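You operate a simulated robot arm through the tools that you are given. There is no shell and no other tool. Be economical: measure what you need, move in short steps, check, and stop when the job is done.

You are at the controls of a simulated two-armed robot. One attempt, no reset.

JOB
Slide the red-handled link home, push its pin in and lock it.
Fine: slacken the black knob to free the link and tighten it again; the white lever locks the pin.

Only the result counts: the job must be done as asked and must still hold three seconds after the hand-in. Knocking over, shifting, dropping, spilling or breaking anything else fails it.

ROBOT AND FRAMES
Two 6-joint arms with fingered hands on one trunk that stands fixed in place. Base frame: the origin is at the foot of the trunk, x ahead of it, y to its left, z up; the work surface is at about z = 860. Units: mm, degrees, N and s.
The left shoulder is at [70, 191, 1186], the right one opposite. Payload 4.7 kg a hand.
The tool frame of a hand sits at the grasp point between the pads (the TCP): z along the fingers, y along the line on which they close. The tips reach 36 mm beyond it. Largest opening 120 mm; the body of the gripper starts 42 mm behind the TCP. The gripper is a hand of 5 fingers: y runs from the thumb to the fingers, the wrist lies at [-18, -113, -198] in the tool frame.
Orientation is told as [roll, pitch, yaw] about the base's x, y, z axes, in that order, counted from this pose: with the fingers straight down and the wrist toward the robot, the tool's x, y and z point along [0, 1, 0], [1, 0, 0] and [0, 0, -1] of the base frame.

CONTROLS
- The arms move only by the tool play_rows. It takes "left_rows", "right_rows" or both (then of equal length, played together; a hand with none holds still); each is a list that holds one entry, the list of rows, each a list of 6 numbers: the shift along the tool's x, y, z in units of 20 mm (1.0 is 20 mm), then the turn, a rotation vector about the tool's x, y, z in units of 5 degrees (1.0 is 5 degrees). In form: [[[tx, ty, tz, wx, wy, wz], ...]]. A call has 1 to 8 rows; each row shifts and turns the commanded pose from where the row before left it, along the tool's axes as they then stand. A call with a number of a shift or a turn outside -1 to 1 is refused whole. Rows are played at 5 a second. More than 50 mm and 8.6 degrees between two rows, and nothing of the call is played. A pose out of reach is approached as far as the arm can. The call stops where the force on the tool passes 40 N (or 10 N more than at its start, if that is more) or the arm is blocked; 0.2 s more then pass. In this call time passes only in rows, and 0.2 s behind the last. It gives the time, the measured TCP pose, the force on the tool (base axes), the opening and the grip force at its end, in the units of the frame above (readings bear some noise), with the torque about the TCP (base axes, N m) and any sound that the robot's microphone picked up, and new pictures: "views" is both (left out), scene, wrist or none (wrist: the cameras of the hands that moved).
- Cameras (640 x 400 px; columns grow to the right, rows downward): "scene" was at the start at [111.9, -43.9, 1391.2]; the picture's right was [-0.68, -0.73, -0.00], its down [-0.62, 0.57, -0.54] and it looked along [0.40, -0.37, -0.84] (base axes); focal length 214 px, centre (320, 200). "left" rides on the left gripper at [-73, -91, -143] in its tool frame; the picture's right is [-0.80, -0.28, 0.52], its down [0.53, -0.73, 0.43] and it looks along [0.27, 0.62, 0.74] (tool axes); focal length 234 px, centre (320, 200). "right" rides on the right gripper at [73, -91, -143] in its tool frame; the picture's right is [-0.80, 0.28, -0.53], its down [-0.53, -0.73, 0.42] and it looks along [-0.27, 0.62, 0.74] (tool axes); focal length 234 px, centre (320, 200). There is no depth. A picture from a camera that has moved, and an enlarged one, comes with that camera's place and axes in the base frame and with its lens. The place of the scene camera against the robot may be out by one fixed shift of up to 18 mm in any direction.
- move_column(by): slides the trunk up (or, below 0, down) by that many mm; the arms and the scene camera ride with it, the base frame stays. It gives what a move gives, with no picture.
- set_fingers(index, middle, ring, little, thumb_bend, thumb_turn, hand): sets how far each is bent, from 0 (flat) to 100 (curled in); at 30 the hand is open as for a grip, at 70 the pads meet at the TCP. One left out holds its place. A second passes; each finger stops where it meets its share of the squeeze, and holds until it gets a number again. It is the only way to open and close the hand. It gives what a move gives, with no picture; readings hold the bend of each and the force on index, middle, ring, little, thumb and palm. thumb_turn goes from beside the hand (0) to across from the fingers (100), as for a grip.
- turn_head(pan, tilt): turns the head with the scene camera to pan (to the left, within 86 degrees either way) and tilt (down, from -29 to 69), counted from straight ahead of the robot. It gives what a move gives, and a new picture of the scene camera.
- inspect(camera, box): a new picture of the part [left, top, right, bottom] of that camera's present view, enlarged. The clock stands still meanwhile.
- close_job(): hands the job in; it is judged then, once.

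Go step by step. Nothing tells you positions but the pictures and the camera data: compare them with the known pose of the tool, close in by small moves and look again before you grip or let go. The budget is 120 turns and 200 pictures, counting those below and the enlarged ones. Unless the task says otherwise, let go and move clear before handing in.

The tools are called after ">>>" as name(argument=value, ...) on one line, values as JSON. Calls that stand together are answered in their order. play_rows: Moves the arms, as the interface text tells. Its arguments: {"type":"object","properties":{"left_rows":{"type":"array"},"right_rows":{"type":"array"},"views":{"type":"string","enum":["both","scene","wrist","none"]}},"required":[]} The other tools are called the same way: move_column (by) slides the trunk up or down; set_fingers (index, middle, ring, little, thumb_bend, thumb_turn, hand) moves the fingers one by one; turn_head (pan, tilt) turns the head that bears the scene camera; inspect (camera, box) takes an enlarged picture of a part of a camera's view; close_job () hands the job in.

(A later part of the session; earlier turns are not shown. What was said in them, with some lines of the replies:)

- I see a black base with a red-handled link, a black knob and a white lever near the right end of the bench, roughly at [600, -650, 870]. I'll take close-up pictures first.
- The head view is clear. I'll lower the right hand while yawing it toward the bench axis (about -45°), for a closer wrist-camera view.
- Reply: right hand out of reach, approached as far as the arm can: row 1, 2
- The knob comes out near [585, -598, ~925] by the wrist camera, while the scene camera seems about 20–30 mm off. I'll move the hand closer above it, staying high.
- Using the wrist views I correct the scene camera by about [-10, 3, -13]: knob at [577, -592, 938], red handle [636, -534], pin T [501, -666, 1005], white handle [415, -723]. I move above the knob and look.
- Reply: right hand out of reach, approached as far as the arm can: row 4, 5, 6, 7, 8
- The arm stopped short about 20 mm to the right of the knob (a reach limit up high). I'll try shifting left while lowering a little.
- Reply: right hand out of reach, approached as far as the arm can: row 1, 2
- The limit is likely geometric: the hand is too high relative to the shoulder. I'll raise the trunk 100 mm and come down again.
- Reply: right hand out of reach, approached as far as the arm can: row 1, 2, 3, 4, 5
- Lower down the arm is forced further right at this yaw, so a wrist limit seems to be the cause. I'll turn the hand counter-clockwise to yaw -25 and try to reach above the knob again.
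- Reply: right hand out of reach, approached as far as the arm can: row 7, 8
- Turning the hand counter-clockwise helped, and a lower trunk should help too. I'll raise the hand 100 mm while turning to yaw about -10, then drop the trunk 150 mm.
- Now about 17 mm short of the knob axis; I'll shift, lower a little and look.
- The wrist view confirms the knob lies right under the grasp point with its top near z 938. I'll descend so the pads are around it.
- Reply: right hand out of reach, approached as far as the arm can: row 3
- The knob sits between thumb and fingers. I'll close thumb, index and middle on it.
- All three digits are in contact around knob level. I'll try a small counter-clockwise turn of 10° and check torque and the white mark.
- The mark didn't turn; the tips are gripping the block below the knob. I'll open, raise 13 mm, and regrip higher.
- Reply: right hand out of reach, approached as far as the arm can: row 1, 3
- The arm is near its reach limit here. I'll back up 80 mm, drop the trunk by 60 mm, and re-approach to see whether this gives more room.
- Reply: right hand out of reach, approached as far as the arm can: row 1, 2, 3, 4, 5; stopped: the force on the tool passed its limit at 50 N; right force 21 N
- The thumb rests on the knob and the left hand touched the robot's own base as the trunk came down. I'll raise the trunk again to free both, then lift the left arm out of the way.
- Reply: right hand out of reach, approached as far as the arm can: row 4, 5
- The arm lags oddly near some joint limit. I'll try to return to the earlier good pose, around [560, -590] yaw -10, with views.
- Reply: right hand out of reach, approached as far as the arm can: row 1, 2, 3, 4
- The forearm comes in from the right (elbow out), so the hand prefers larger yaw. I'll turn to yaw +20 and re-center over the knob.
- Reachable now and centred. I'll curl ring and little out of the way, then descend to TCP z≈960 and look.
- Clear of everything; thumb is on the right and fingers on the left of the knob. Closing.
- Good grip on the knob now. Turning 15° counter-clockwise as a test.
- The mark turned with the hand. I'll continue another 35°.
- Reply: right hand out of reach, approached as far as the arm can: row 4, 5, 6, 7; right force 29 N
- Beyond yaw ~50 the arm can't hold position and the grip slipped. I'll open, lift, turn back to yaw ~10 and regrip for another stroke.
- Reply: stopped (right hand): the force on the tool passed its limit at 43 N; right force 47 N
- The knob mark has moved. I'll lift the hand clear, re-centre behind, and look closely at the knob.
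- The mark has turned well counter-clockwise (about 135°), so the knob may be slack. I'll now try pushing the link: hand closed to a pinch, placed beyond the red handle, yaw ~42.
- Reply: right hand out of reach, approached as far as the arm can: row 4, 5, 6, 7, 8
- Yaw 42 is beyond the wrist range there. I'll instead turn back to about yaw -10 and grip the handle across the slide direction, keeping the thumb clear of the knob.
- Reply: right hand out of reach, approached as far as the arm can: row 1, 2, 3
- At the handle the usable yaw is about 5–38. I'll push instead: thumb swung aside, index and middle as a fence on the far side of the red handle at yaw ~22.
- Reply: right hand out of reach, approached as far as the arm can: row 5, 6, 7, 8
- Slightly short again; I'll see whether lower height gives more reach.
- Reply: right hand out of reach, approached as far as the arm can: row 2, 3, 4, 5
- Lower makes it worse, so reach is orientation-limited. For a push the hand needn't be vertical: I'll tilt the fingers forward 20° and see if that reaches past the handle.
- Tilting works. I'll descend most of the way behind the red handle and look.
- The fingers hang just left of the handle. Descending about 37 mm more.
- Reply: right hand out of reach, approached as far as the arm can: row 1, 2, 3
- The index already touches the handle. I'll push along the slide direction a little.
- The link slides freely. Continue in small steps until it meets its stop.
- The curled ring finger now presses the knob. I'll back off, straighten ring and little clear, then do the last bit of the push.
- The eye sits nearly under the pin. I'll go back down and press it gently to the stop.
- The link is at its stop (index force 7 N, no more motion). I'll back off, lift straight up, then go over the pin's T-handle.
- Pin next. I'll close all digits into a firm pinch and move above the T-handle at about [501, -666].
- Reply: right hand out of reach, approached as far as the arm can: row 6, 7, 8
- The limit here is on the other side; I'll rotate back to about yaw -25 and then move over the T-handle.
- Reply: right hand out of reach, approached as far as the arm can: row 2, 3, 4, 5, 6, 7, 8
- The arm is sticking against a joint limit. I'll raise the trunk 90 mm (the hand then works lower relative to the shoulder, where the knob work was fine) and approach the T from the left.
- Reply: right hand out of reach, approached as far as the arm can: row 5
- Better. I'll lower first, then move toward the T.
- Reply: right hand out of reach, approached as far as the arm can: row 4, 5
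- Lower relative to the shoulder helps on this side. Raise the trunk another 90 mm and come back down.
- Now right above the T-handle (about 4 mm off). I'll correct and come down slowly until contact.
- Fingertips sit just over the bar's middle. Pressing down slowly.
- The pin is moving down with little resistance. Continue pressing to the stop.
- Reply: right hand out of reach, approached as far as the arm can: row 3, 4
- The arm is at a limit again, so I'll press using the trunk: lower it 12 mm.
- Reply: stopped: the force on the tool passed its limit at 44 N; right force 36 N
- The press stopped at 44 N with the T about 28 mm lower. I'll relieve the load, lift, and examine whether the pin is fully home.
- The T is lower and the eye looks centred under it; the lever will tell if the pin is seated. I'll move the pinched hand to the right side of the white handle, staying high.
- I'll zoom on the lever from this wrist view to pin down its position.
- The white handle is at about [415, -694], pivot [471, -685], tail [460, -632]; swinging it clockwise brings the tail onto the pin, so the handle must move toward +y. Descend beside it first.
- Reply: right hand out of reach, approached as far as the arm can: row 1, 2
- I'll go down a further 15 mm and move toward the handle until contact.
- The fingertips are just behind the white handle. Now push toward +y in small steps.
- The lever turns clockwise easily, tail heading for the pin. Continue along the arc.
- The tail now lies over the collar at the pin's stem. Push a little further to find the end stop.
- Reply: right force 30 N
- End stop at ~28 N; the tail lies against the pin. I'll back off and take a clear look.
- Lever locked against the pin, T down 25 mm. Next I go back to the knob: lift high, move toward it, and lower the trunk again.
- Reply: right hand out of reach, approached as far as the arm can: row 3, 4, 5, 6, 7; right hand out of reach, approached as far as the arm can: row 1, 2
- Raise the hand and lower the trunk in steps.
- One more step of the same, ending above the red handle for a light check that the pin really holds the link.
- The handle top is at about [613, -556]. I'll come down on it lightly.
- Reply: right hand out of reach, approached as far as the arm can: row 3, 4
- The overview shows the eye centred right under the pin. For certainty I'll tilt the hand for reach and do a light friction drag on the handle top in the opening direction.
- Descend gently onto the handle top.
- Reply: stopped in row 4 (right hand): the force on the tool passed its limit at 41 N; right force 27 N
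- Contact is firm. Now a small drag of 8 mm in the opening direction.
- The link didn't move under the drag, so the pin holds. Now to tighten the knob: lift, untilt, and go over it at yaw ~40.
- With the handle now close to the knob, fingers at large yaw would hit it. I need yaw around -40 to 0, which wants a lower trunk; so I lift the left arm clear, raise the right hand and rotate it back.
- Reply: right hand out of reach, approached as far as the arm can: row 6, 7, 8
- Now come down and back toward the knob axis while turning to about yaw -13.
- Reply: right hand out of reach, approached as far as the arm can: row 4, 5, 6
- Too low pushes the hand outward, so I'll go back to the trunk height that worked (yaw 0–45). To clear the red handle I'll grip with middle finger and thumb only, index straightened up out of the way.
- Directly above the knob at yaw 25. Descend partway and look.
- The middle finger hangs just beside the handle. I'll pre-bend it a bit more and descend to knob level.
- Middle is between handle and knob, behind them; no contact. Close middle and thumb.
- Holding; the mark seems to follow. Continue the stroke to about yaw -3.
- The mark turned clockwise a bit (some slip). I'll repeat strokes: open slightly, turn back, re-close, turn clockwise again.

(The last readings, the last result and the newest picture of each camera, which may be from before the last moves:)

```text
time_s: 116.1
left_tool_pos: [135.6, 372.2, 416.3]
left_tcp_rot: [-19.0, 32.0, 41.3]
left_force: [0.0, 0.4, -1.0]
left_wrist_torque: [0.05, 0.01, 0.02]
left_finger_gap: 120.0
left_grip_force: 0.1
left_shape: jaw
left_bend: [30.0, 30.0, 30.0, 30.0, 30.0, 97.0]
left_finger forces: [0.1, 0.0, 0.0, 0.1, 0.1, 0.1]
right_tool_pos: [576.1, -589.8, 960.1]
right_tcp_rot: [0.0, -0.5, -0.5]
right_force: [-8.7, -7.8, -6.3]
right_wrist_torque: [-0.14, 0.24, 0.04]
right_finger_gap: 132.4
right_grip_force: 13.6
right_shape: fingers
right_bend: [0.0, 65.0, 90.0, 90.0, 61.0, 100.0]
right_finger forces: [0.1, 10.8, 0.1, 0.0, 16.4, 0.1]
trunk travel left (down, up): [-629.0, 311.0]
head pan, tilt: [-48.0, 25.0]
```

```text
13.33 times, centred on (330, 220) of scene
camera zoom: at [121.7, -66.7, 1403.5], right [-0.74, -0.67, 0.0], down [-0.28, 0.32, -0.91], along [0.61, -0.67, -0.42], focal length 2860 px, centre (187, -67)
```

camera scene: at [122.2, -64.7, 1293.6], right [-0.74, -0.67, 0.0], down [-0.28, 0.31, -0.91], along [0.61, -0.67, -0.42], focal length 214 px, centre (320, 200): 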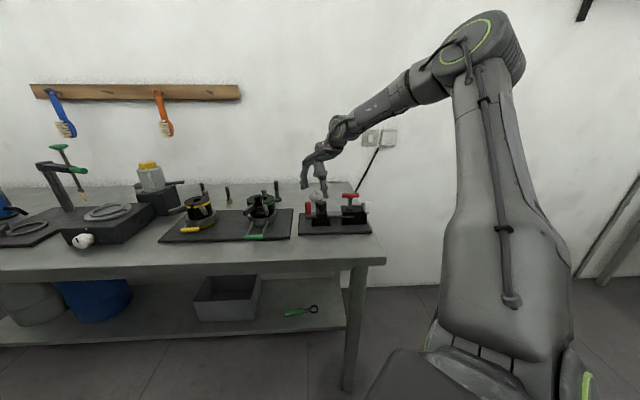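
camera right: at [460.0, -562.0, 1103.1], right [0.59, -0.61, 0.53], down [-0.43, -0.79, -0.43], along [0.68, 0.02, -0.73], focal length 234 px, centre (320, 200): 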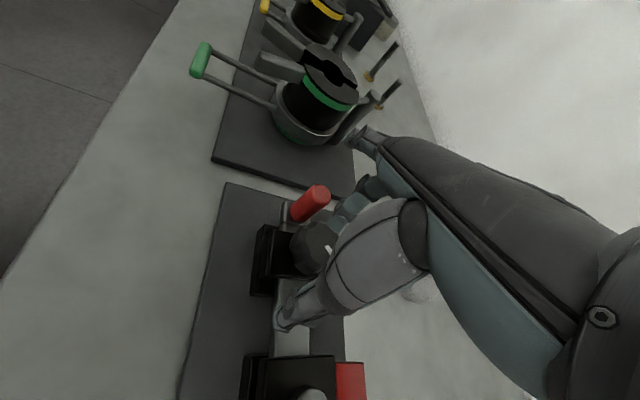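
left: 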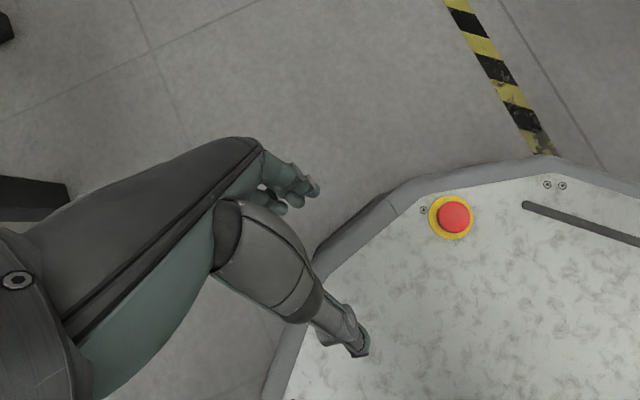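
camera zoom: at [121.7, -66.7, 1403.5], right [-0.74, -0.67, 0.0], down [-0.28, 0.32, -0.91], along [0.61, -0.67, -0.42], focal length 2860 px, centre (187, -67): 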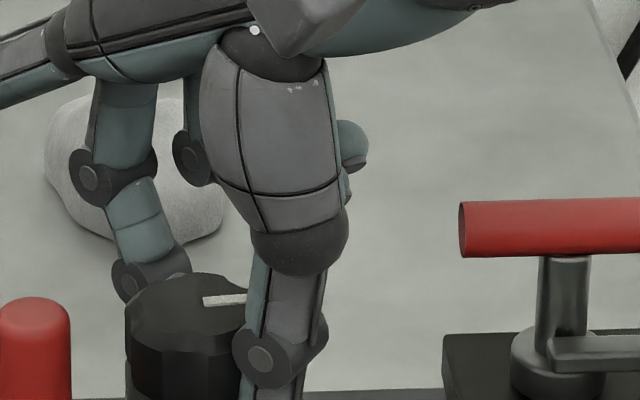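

Each stroke gains about 18°; the mark is at ~12° and the original tight position is at about -90°. I'll run two more strokes in one go, slightly re-centred.

>>> set_fingers(hand="right", middle=53, thumb_bend=50)

>>> play_rows(right_rows=[[[0.15, 0, 0, 0, 0, -1], [0, 0, 0, 0, 0, -1], [0, 0, 0, 0, 0, -1], [0, 0, 0, 0, 0, -1], [0, 0, 0, 0, 0, -1], [0, 0, 0, 0, 0, -0.7]]], views="none")

>>> set_fingers(hand="right", middle=85, thumb_bend=85)

>>> play_rows(right_rows=[[[0, 0, 0, 0, 0, 0.8], [0, 0, 0, 0, 0, 0.8], [0, 0, 0, 0, 0, 0.8], [0, 0, 0, 0, 0, 0.8], [0, 0, 0, 0, 0, 0.8], [0, 0, 0, 0, 0, 0.8], [0, 0, 0, 0, 0, 0.8]]], views="none")

>>> inspect(camera="scene", box=[306, 205, 354, 235])

```text
time_s: 117.1
left_tool_pos: [134.6, 371.8, 416.5]
left_tcp_rot: [-19.2, 32.0, 41.3]
left_force: [0.2, -0.1, -0.3]
left_wrist_torque: [-0.02, 0.03, 0.01]
left_finger_gap: 120.1
left_grip_force: 0.0
left_shape: jaw
left_bend: [30.0, 30.0, 30.0, 30.0, 30.0, 97.0]
left_finger forces: [0.0, 0.0, 0.0, 0.1, 0.0, 0.0]
right_tool_pos: [576.7, -588.9, 960.6]
right_tcp_rot: [-0.1, -0.5, -0.4]
right_force: [-0.1, 0.0, 0.9]
right_wrist_torque: [0.03, 0.01, -0.03]
right_finger_gap: 143.5
right_grip_force: 0.2
right_shape: fingers
right_bend: [0.0, 53.0, 90.0, 90.0, 50.0, 98.0]
right_finger forces: [0.0, 0.0, 0.1, 0.0, 0.0, 0.0]
trunk travel left (down, up): [-629.0, 311.0]
head pan, tilt: [-48.0, 25.0]
```

```text
time_s: 118.5
left_tool_pos: [134.9, 373.7, 416.3]
left_tcp_rot: [-19.1, 32.1, 41.3]
left_force: [0.1, 0.6, 0.2]
left_wrist_torque: [0.03, 0.02, 0.02]
left_finger_gap: 119.9
left_grip_force: 0.1
left_shape: jaw
left_bend: [30.0, 30.0, 30.0, 30.0, 30.0, 97.0]
left_finger forces: [0.0, 0.0, 0.0, 0.0, 0.1, 0.0]
right_tool_pos: [576.4, -584.9, 960.6]
right_tcp_rot: [-0.4, -0.4, 28.2]
right_force: [0.3, 0.1, -0.7]
right_wrist_torque: [-0.03, 0.04, -0.01]
right_finger_gap: 144.0
right_grip_force: 0.0
right_shape: fingers
right_bend: [0.0, 53.0, 90.0, 90.0, 50.0, 98.0]
right_finger forces: [0.0, 0.0, 0.1, 0.0, 0.1, 0.1]
trunk travel left (down, up): [-629.0, 311.0]
head pan, tilt: [-48.0, 25.0]
```

```text
time_s: 119.5
left_tool_pos: [134.3, 371.1, 417.8]
left_tcp_rot: [-19.0, 31.8, 41.3]
left_force: [-0.7, 0.6, -0.4]
left_wrist_torque: [-0.04, 0.0, 0.01]
left_finger_gap: 120.3
left_grip_force: 0.0
left_shape: jaw
left_bend: [30.0, 30.0, 30.0, 30.0, 30.0, 97.0]
left_finger forces: [0.1, 0.0, 0.0, 0.1, 0.0, 0.1]
right_tool_pos: [575.2, -587.6, 959.0]
right_tcp_rot: [-0.2, -0.4, 28.1]
right_force: [-16.5, -14.2, -12.2]
right_wrist_torque: [-0.35, 0.4, 0.01]
right_finger_gap: 130.1
right_grip_force: 19.7
right_shape: fingers
right_bend: [0.0, 63.0, 90.0, 90.0, 62.0, 98.0]
right_finger forces: [0.0, 10.9, 0.0, 0.0, 28.3, 0.0]
trunk travel left (down, up): [-629.0, 311.0]
head pan, tilt: [-48.0, 25.0]
```

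```text
time_s: 121.1
left_tool_pos: [134.2, 371.4, 417.1]
left_tcp_rot: [-19.0, 31.9, 41.2]
left_force: [0.0, -0.3, 0.2]
left_wrist_torque: [0.03, -0.03, -0.01]
left_finger_gap: 119.9
left_grip_force: 0.1
left_shape: jaw
left_bend: [30.0, 30.0, 30.0, 30.0, 30.0, 97.0]
left_finger forces: [0.0, 0.0, 0.0, 0.1, 0.0, 0.0]
right_tool_pos: [575.2, -589.0, 959.5]
right_tcp_rot: [0.1, -0.4, 0.0]
right_force: [-18.4, -4.3, -17.3]
right_wrist_torque: [-0.2, 0.33, 0.29]
right_finger_gap: 132.0
right_grip_force: 20.8
right_shape: fingers
right_bend: [0.0, 63.0, 90.0, 90.0, 61.0, 100.0]
right_finger forces: [0.0, 7.8, 0.0, 0.0, 33.1, 0.0]
trunk travel left (down, up): [-629.0, 311.0]
head pan, tilt: [-48.0, 25.0]
```

```text
13.33 times, centred on (330, 220) of scene
camera zoom: at [121.3, -67.3, 1403.4], right [-0.74, -0.67, 0.0], down [-0.28, 0.32, -0.91], along [0.61, -0.67, -0.42], focal length 2860 px, centre (187, -67)
```

zoom: 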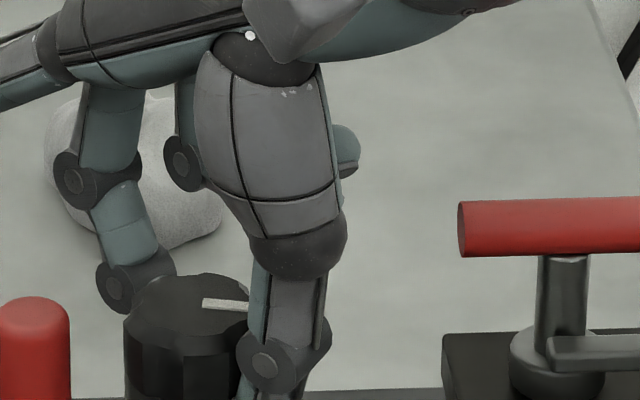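

About 18° again. I'll run two strokes per turn now.

>>> set_fingers(hand="right", middle=53, thumb_bend=50)

>>> play_rows(right_rows=[[[0.1, -0.1, 0, 0, 0, -1], [0, 0, 0, 0, 0, -1], [0, 0, 0, 0, 0, -1], [0, 0, 0, 0, 0, -1], [0, 0, 0, 0, 0, -1], [0, 0, 0, 0, 0, -0.8]]], views="none")

>>> set_fingers(hand="right", middle=90, thumb_bend=80)

>>> play_rows(right_rows=[[[0, 0, 0, 0, 0, 0.8], [0, 0, 0, 0, 0, 0.8], [0, 0, 0, 0, 0, 0.8], [0, 0, 0, 0, 0, 0.8], [0, 0, 0, 0, 0, 0.8], [0, 0, 0, 0, 0, 0.8], [0, 0, 0, 0, 0, 0.8]]], views="none")

>>> set_fingers(hand="right", middle=53, thumb_bend=50)

>>> play_rows(right_rows=[[[0, 0, 0, 0, 0, -1], [0, 0, 0, 0, 0, -1], [0, 0, 0, 0, 0, -1], [0, 0, 0, 0, 0, -1], [0, 0, 0, 0, 0, -1], [0, 0, 0, 0, 0, -0.8]]], views="none")

>>> inspect(camera="scene", box=[306, 205, 354, 235])

>>> set_fingers(hand="right", middle=90, thumb_bend=80)

>>> play_rows(right_rows=[[[0, 0, 0, 0, 0, 0.8], [0, 0, 0, 0, 0, 0.8], [0, 0, 0, 0, 0, 0.8], [0, 0, 0, 0, 0, 0.8], [0, 0, 0, 0, 0, 0.8], [0, 0, 0, 0, 0, 0.8], [0, 0, 0, 0, 0, 0.8]]], views="none")

>>> inspect(camera="scene", box=[306, 205, 354, 235])

```text
time_s: 122.1
left_tool_pos: [135.4, 372.4, 417.1]
left_tcp_rot: [-19.1, 32.0, 41.4]
left_force: [0.7, -0.4, 0.3]
left_wrist_torque: [0.04, 0.03, -0.01]
left_finger_gap: 120.1
left_grip_force: 0.1
left_shape: jaw
left_bend: [30.0, 30.0, 30.0, 30.0, 30.0, 97.0]
left_finger forces: [0.0, 0.0, 0.0, 0.0, 0.1, 0.1]
right_tool_pos: [576.5, -586.6, 960.6]
right_tcp_rot: [-0.1, -0.4, 0.1]
right_force: [0.0, 0.7, -0.6]
right_wrist_torque: [0.02, 0.02, 0.0]
right_finger_gap: 143.5
right_grip_force: 0.1
right_shape: fingers
right_bend: [0.0, 53.0, 90.0, 90.0, 50.0, 98.0]
right_finger forces: [0.1, 0.0, 0.0, 0.1, 0.0, 0.0]
trunk travel left (down, up): [-629.0, 311.0]
head pan, tilt: [-48.0, 25.0]
```

```text
time_s: 123.5
left_tool_pos: [134.7, 371.6, 416.4]
left_tcp_rot: [-19.0, 32.0, 41.3]
left_force: [-0.3, -0.2, 0.2]
left_wrist_torque: [-0.02, 0.01, 0.0]
left_finger_gap: 120.3
left_grip_force: 0.1
left_shape: jaw
left_bend: [30.0, 30.0, 30.0, 30.0, 30.0, 97.0]
left_finger forces: [0.0, 0.0, 0.1, 0.1, 0.1, 0.1]
right_tool_pos: [573.8, -585.0, 960.1]
right_tcp_rot: [-0.4, -0.4, 29.3]
right_force: [-0.5, 0.2, 0.6]
right_wrist_torque: [-0.03, -0.01, 0.02]
right_finger_gap: 143.4
right_grip_force: 0.0
right_shape: fingers
right_bend: [0.0, 53.0, 90.0, 90.0, 50.0, 98.0]
right_finger forces: [0.1, 0.1, 0.1, 0.0, 0.0, 0.0]
trunk travel left (down, up): [-629.0, 311.0]
head pan, tilt: [-48.0, 25.0]
```

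```text
time_s: 124.5
left_tool_pos: [135.4, 372.9, 417.0]
left_tcp_rot: [-19.0, 31.8, 41.3]
left_force: [0.5, 0.1, -0.2]
left_wrist_torque: [0.0, 0.03, 0.0]
left_finger_gap: 120.0
left_grip_force: 0.1
left_shape: jaw
left_bend: [30.0, 30.0, 30.0, 30.0, 30.0, 97.0]
left_finger forces: [0.1, 0.1, 0.0, 0.0, 0.0, 0.1]
right_tool_pos: [573.5, -586.7, 958.1]
right_tcp_rot: [-0.2, -0.4, 29.1]
right_force: [-15.7, -15.9, -8.7]
right_wrist_torque: [-0.4, 0.41, -0.01]
right_finger_gap: 128.1
right_grip_force: 19.9
right_shape: fingers
right_bend: [0.0, 62.0, 90.0, 90.0, 65.0, 98.0]
right_finger forces: [0.0, 12.6, 0.1, 0.0, 28.1, 0.1]
trunk travel left (down, up): [-629.0, 311.0]
head pan, tilt: [-48.0, 25.0]
```

```text
time_s: 126.1
left_tool_pos: [135.1, 372.3, 416.8]
left_tcp_rot: [-19.0, 31.9, 41.3]
left_force: [0.4, 0.8, 0.5]
left_wrist_torque: [0.04, 0.04, -0.02]
left_finger_gap: 120.0
left_grip_force: 0.0
left_shape: jaw
left_bend: [30.0, 30.0, 30.0, 30.0, 30.0, 97.0]
left_finger forces: [0.0, 0.0, 0.0, 0.0, 0.0, 0.0]
right_tool_pos: [573.0, -587.0, 960.4]
right_tcp_rot: [0.1, -0.5, 0.9]
right_force: [-17.8, -8.6, -18.8]
right_wrist_torque: [-0.23, 0.37, 0.02]
right_finger_gap: 128.8
right_grip_force: 20.9
right_shape: fingers
right_bend: [0.0, 62.0, 90.0, 90.0, 64.0, 98.0]
right_finger forces: [0.0, 14.1, 0.0, 0.0, 28.0, 0.0]
trunk travel left (down, up): [-629.0, 311.0]
head pan, tilt: [-48.0, 25.0]
```

```text
time_s: 127.1
left_tool_pos: [134.9, 370.6, 417.6]
left_tcp_rot: [-19.1, 32.0, 41.3]
left_force: [0.4, 0.0, -0.3]
left_wrist_torque: [-0.01, -0.01, -0.05]
left_finger_gap: 119.8
left_grip_force: 0.1
left_shape: jaw
left_bend: [30.0, 30.0, 30.0, 30.0, 30.0, 97.0]
left_finger forces: [0.1, 0.0, 0.0, 0.0, 0.0, 0.0]
right_tool_pos: [574.4, -584.2, 961.1]
right_tcp_rot: [-0.1, -0.5, 1.0]
right_force: [-0.6, -0.4, -0.5]
right_wrist_torque: [-0.01, -0.02, -0.02]
right_finger_gap: 143.7
right_grip_force: 0.1
right_shape: fingers
right_bend: [0.0, 53.0, 90.0, 90.0, 50.0, 98.0]
right_finger forces: [0.1, 0.1, 0.0, 0.1, 0.0, 0.0]
trunk travel left (down, up): [-629.0, 311.0]
head pan, tilt: [-48.0, 25.0]
```

```text
time_s: 128.5
left_tool_pos: [136.1, 372.2, 416.2]
left_tcp_rot: [-19.1, 32.0, 41.3]
left_force: [-0.3, 0.2, 0.3]
left_wrist_torque: [-0.03, -0.01, -0.04]
left_finger_gap: 120.0
left_grip_force: 0.0
left_shape: jaw
left_bend: [30.0, 30.0, 30.0, 30.0, 30.0, 97.0]
left_finger forces: [0.0, 0.0, 0.0, 0.0, 0.1, 0.0]
right_tool_pos: [574.3, -584.3, 960.4]
right_tcp_rot: [-0.3, -0.5, 30.2]
right_force: [0.4, -0.2, -0.8]
right_wrist_torque: [-0.01, -0.02, 0.0]
right_finger_gap: 143.5
right_grip_force: 0.0
right_shape: fingers
right_bend: [0.0, 53.0, 90.0, 90.0, 50.0, 98.0]
right_finger forces: [0.1, 0.0, 0.0, 0.1, 0.0, 0.1]
trunk travel left (down, up): [-629.0, 311.0]
head pan, tilt: [-48.0, 25.0]
```

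```text
13.33 times, centred on (330, 220) of scene
camera zoom: at [122.5, -64.9, 1403.5], right [-0.74, -0.67, 0.0], down [-0.28, 0.31, -0.91], along [0.61, -0.67, -0.42], focal length 2860 px, centre (187, -67)
```

zoom: 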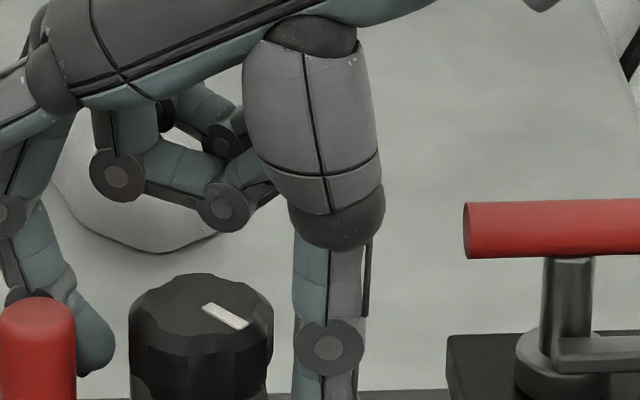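

```text
time_s: 129.5
left_tool_pos: [134.9, 372.3, 418.4]
left_tcp_rot: [-19.0, 31.8, 41.5]
left_force: [-0.6, 0.2, -0.8]
left_wrist_torque: [-0.05, 0.0, -0.02]
left_finger_gap: 120.0
left_grip_force: 0.1
left_shape: jaw
left_bend: [30.0, 30.0, 30.0, 30.0, 30.0, 97.0]
left_finger forces: [0.0, 0.0, 0.0, 0.0, 0.1, 0.0]
right_tool_pos: [573.2, -585.8, 960.2]
right_tcp_rot: [-0.2, -0.4, 30.1]
right_force: [-13.4, -16.0, -7.7]
right_wrist_torque: [-0.41, 0.29, 0.01]
right_finger_gap: 129.1
right_grip_force: 20.5
right_shape: fingers
right_bend: [0.0, 63.0, 90.0, 90.0, 65.0, 98.0]
right_finger forces: [0.0, 12.7, 0.0, 0.0, 28.3, 0.0]
trunk travel left (down, up): [-629.0, 311.0]
head pan, tilt: [-48.0, 25.0]
```

```text
time_s: 131.1
left_tool_pos: [134.1, 372.3, 417.8]
left_tcp_rot: [-18.9, 32.0, 41.2]
left_force: [-0.7, 0.4, -0.7]
left_wrist_torque: [-0.03, -0.01, -0.03]
left_finger_gap: 120.1
left_grip_force: 0.0
left_shape: jaw
left_bend: [30.0, 30.0, 30.0, 30.0, 30.0, 97.0]
left_finger forces: [0.0, 0.0, 0.1, 0.0, 0.0, 0.0]
right_tool_pos: [572.8, -585.6, 960.1]
right_tcp_rot: [0.0, -0.5, 2.1]
right_force: [-12.9, -10.9, -10.0]
right_wrist_torque: [-0.3, 0.31, 0.02]
right_finger_gap: 128.3
right_grip_force: 20.2
right_shape: fingers
right_bend: [0.0, 63.0, 90.0, 90.0, 65.0, 98.0]
right_finger forces: [0.1, 15.2, 0.0, 0.1, 24.9, 0.1]
trunk travel left (down, up): [-629.0, 311.0]
head pan, tilt: [-48.0, 25.0]
```

```text
13.33 times, centred on (330, 220) of scene
camera zoom: at [121.4, -67.4, 1403.4], right [-0.74, -0.67, 0.0], down [-0.28, 0.32, -0.91], along [0.61, -0.67, -0.42], focal length 2860 px, centre (187, -67)
```

zoom: 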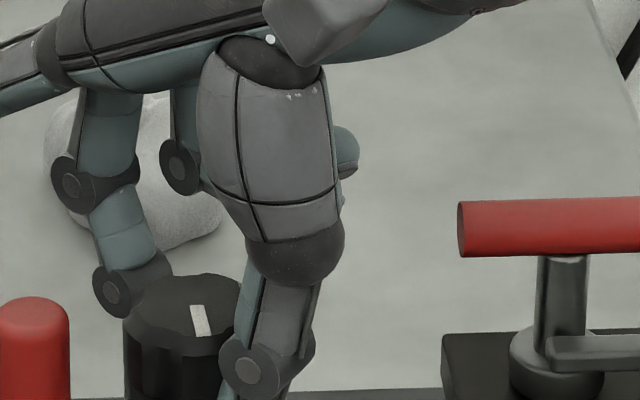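

The mark is nearly back at its original direction (about -81° vs -85° at the start). One more stroke to make it tight.

>>> set_fingers(hand="right", middle=53, thumb_bend=50)

>>> play_rows(right_rows=[[[0, 0, 0, 0, 0, -1], [0, 0, 0, 0, 0, -1], [0, 0, 0, 0, 0, -1], [0, 0, 0, 0, 0, -1], [0, 0, 0, 0, 0, -1], [0, 0, 0, 0, 0, -0.6]]], views="none")

>>> set_fingers(hand="right", middle=90, thumb_bend=80)

>>> play_rows(right_rows=[[[0, 0, 0, 0, 0, 0.7], [0, 0, 0, 0, 0, 0.7], [0, 0, 0, 0, 0, 0.7], [0, 0, 0, 0, 0, 0.7]]], views="none")

>>> inspect(camera="scene", box=[306, 205, 354, 235])

```text
time_s: 132.1
left_tool_pos: [134.1, 372.6, 417.4]
left_tcp_rot: [-19.1, 32.0, 41.3]
left_force: [-0.6, 0.0, 0.6]
left_wrist_torque: [0.0, -0.02, -0.01]
left_finger_gap: 120.0
left_grip_force: 0.0
left_shape: jaw
left_bend: [30.0, 30.0, 30.0, 30.0, 30.0, 97.0]
left_finger forces: [0.1, 0.0, 0.0, 0.0, 0.0, 0.0]
right_tool_pos: [574.4, -584.5, 960.9]
right_tcp_rot: [0.0, -0.5, 2.1]
right_force: [-0.2, -0.7, -0.2]
right_wrist_torque: [0.04, -0.01, -0.01]
right_finger_gap: 143.5
right_grip_force: 0.6
right_shape: fingers
right_bend: [0.0, 53.0, 90.0, 90.0, 50.0, 98.0]
right_finger forces: [0.0, 0.4, 0.0, 0.0, 0.0, 0.1]
trunk travel left (down, up): [-629.0, 311.0]
head pan, tilt: [-48.0, 25.0]
```

```text
time_s: 133.5
left_tool_pos: [134.9, 371.6, 417.0]
left_tcp_rot: [-19.1, 31.9, 41.3]
left_force: [0.1, -0.1, 0.8]
left_wrist_torque: [0.0, 0.01, -0.01]
left_finger_gap: 119.9
left_grip_force: 0.0
left_shape: jaw
left_bend: [30.0, 30.0, 30.0, 30.0, 30.0, 97.0]
left_finger forces: [0.0, 0.1, 0.0, 0.1, 0.0, 0.0]
right_tool_pos: [573.7, -583.5, 960.4]
right_tcp_rot: [-0.3, -0.4, 30.1]
right_force: [0.1, -0.8, 0.4]
right_wrist_torque: [0.0, -0.02, 0.02]
right_finger_gap: 143.6
right_grip_force: 0.1
right_shape: fingers
right_bend: [0.0, 53.0, 90.0, 90.0, 50.0, 98.0]
right_finger forces: [0.0, 0.0, 0.1, 0.0, 0.0, 0.1]
trunk travel left (down, up): [-629.0, 311.0]
head pan, tilt: [-48.0, 25.0]
```

```text
time_s: 134.5
left_tool_pos: [133.9, 371.8, 417.5]
left_tcp_rot: [-19.0, 31.8, 41.4]
left_force: [0.5, 0.5, 0.0]
left_wrist_torque: [0.01, -0.01, 0.01]
left_finger_gap: 120.2
left_grip_force: 0.0
left_shape: jaw
left_bend: [30.0, 30.0, 30.0, 30.0, 30.0, 97.0]
left_finger forces: [0.0, 0.0, 0.0, 0.0, 0.0, 0.1]
right_tool_pos: [572.8, -586.2, 958.5]
right_tcp_rot: [-0.2, -0.4, 30.2]
right_force: [-15.9, -15.1, -10.6]
right_wrist_torque: [-0.36, 0.46, 0.11]
right_finger_gap: 129.0
right_grip_force: 19.8
right_shape: fingers
right_bend: [0.0, 61.0, 90.0, 90.0, 65.0, 98.0]
right_finger forces: [0.0, 10.9, 0.0, 0.0, 28.1, 0.0]
trunk travel left (down, up): [-629.0, 311.0]
head pan, tilt: [-48.0, 25.0]
```

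```text
time_s: 135.5
left_tool_pos: [134.9, 371.7, 417.4]
left_tcp_rot: [-19.1, 32.0, 41.3]
left_force: [-0.8, 0.5, 0.1]
left_wrist_torque: [0.0, -0.01, -0.01]
left_finger_gap: 120.1
left_grip_force: 0.1
left_shape: jaw
left_bend: [30.0, 30.0, 30.0, 30.0, 30.0, 97.0]
left_finger forces: [0.1, 0.0, 0.0, 0.1, 0.0, 0.0]
right_tool_pos: [572.6, -586.5, 958.8]
right_tcp_rot: [-0.1, -0.4, 16.0]
right_force: [-16.1, -6.4, -13.7]
right_wrist_torque: [-0.08, 0.36, 0.34]
right_finger_gap: 130.7
right_grip_force: 18.9
right_shape: fingers
right_bend: [0.0, 61.0, 90.0, 90.0, 63.0, 100.0]
right_finger forces: [0.1, 9.0, 0.0, 0.1, 29.4, 0.1]
trunk travel left (down, up): [-629.0, 311.0]
head pan, tilt: [-48.0, 25.0]
```

```text
13.33 times, centred on (330, 220) of scene
camera zoom: at [121.3, -67.4, 1403.4], right [-0.74, -0.67, 0.0], down [-0.28, 0.32, -0.91], along [0.61, -0.67, -0.42], focal length 2860 px, centre (187, -67)
```

zoom: 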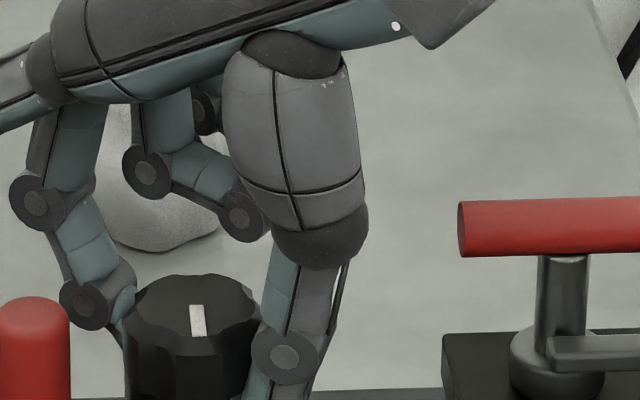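

The knob now resists (0.34 N m) and the mark matches its original direction. A little more turn to confirm it's at its stop, then release.

>>> play_rows(right_rows=[[[0, 0, 0, 0, 0, 0.7], [0, 0, 0, 0, 0, 0.7], [0, 0, 0, 0, 0, 0.7]]], views="none")

>>> set_fingers(hand="right", middle=53, thumb_bend=45)

>>> play_rows(right_rows=[[[0, 0, -0.8, 0, 0, 0], [0, 0, -0.9, 0, 0, 0], [0, 0, -0.9, 0, 0, 0], [0, 0, -0.9, 0, 0, 0], [0, 0, -0.9, 0, 0, 0]]], views="wrist")

>>> inspect(camera="scene", box=[296, 200, 376, 250])

```text
time_s: 136.3
left_tool_pos: [133.8, 371.8, 417.3]
left_tcp_rot: [-19.0, 31.8, 41.3]
left_force: [0.1, 0.4, -0.4]
left_wrist_torque: [0.0, 0.01, 0.02]
left_finger_gap: 119.9
left_grip_force: 0.0
left_shape: jaw
left_bend: [30.0, 30.0, 30.0, 30.0, 30.0, 97.0]
left_finger forces: [0.1, 0.0, 0.0, 0.1, 0.0, 0.1]
right_tool_pos: [572.8, -586.6, 959.0]
right_tcp_rot: [-0.1, -0.5, 5.5]
right_force: [-14.5, -7.2, -13.6]
right_wrist_torque: [-0.06, 0.28, 0.4]
right_finger_gap: 130.8
right_grip_force: 19.2
right_shape: fingers
right_bend: [0.0, 60.0, 90.0, 90.0, 63.0, 100.0]
right_finger forces: [0.0, 10.1, 0.0, 0.1, 29.4, 0.0]
trunk travel left (down, up): [-629.0, 311.0]
head pan, tilt: [-48.0, 25.0]
```

```text
time_s: 137.3
left_tool_pos: [135.0, 372.5, 415.8]
left_tcp_rot: [-19.2, 32.0, 41.3]
left_force: [0.1, -0.4, 1.1]
left_wrist_torque: [-0.02, 0.01, 0.0]
left_finger_gap: 120.0
left_grip_force: 0.2
left_shape: jaw
left_bend: [30.0, 30.0, 30.0, 30.0, 30.0, 97.0]
left_finger forces: [0.0, 0.1, 0.1, 0.1, 0.0, 0.0]
right_tool_pos: [573.2, -584.0, 959.7]
right_tcp_rot: [-0.1, -0.5, 5.6]
right_force: [1.1, 0.5, 0.6]
right_wrist_torque: [0.0, 0.0, 0.0]
right_finger_gap: 150.6
right_grip_force: 0.0
right_shape: fingers
right_bend: [0.0, 53.0, 90.0, 90.0, 45.0, 97.0]
right_finger forces: [0.0, 0.0, 0.1, 0.0, 0.0, 0.1]
trunk travel left (down, up): [-629.0, 311.0]
head pan, tilt: [-48.0, 25.0]
```

```text
time_s: 138.5
left_tool_pos: [133.9, 372.3, 416.0]
left_tcp_rot: [-19.1, 32.0, 41.3]
left_force: [0.2, -0.6, 0.3]
left_wrist_torque: [0.04, -0.01, -0.01]
left_finger_gap: 120.2
left_grip_force: 0.0
left_shape: jaw
left_bend: [30.0, 30.0, 30.0, 30.0, 30.0, 97.0]
left_finger forces: [0.0, 0.1, 0.0, 0.1, 0.0, 0.1]
right_tool_pos: [571.9, -585.6, 1049.4]
right_tcp_rot: [-0.1, -0.5, 5.6]
right_force: [0.2, -0.5, -0.8]
right_wrist_torque: [0.02, 0.01, 0.02]
right_finger_gap: 150.6
right_grip_force: 0.1
right_shape: fingers
right_bend: [0.0, 53.0, 90.0, 90.0, 45.0, 97.0]
right_finger forces: [0.0, 0.0, 0.0, 0.1, 0.0, 0.0]
trunk travel left (down, up): [-629.0, 311.0]
head pan, tilt: [-48.0, 25.0]
camera right: at [471.3, -522.0, 1192.1], right [0.35, -0.77, 0.53], down [-0.67, -0.6, -0.43], along [0.65, -0.21, -0.73], focal length 234 px, centre (320, 200)
```

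right: 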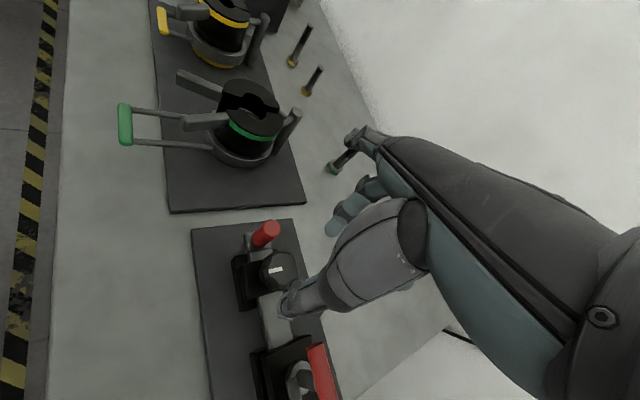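

```text
8.00 times, centred on (336, 225) of scene
camera zoom: at [121.7, -64.9, 1403.6], right [-0.74, -0.67, 0.0], down [-0.28, 0.31, -0.91], along [0.61, -0.67, -0.42], focal length 1716 px, centre (192, 0)
```

zoom: 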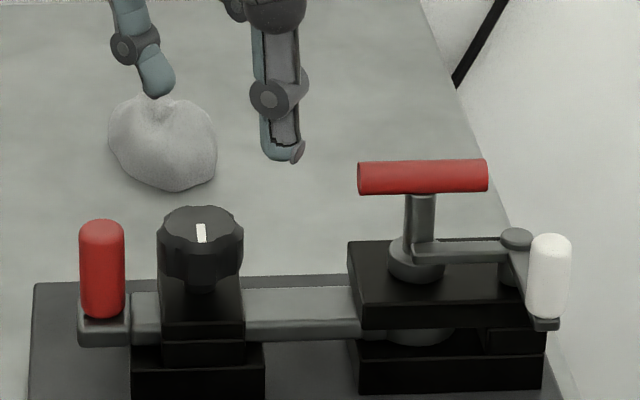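

The knob is tight at its original mark, the link is home, the pin is down and the lever is across it. I'll lift well clear and hand in.

>>> play_rows(right_rows=[[[0, 0, -1, 0, 0, 0], [0, 0, -1, 0, 0, 0], [0, 0, -1, 0, 0, 0]]], views="none")

>>> inspect(camera="scene", box=[286, 190, 398, 260])

```text
time_s: 139.3
left_tool_pos: [134.6, 372.3, 416.8]
left_tcp_rot: [-19.2, 32.0, 41.3]
left_force: [1.0, -0.5, -0.2]
left_wrist_torque: [0.02, -0.02, -0.02]
left_finger_gap: 120.1
left_grip_force: 0.1
left_shape: jaw
left_bend: [30.0, 30.0, 30.0, 30.0, 30.0, 97.0]
left_finger forces: [0.1, 0.0, 0.0, 0.0, 0.0, 0.1]
right_tool_pos: [572.4, -584.2, 1108.7]
right_tcp_rot: [-0.1, -0.5, 5.6]
right_force: [0.7, -0.4, 0.2]
right_wrist_torque: [-0.01, -0.03, -0.01]
right_finger_gap: 151.1
right_grip_force: 0.0
right_shape: fingers
right_bend: [0.0, 53.0, 90.0, 90.0, 45.0, 97.0]
right_finger forces: [0.0, 0.0, 0.0, 0.0, 0.0, 0.0]
trunk travel left (down, up): [-629.0, 311.0]
head pan, tilt: [-48.0, 25.0]
```

```text
5.71 times, centred on (342, 225) of scene
camera zoom: at [121.7, -64.6, 1403.6], right [-0.74, -0.67, 0.0], down [-0.28, 0.31, -0.91], along [0.61, -0.67, -0.42], focal length 1226 px, centre (194, 57)
```

zoom: 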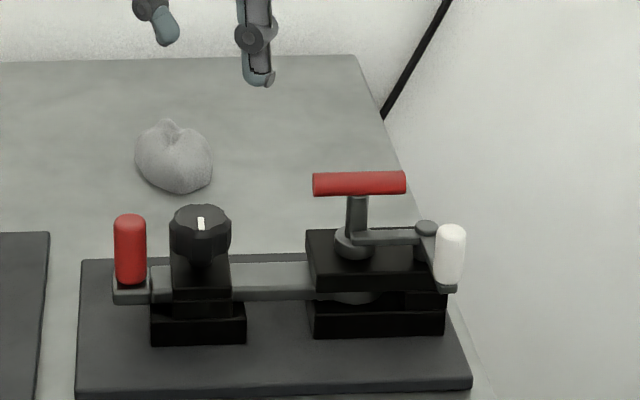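

The link is home, the pin is in, the lever is closed and the knob is tight. The hand is clear and nothing else has moved, so I'm handing in.

>>> close_job()

```text
The job is handed in.
```

I slid the red-handled link to its stop, pushed the pin in, closed the white lever across it and tightened the black knob. The job is handed in, but I haven't seen the verdict.

- **Link:** it reached its stop, and its eye sits centred under the pin.
- **Pin:** it went down about 25 mm and then stopped solidly. I couldn't see the tip inside the block. A light drag on the handle in the opening direction didn't move the link, so the pin appears to be through the eye.
- **Lever:** it turned clockwise to a firm stop, with its tail against the pin stem.
- **Knob:** its white mark is back at its starting direction, and it resisted further turning.

While turning the knob, the thumb pressed hard (about 46 N) on part of the fixture at one point. I saw no damage, and nothing else on the bench moved in the pictures. Both hands are clear.
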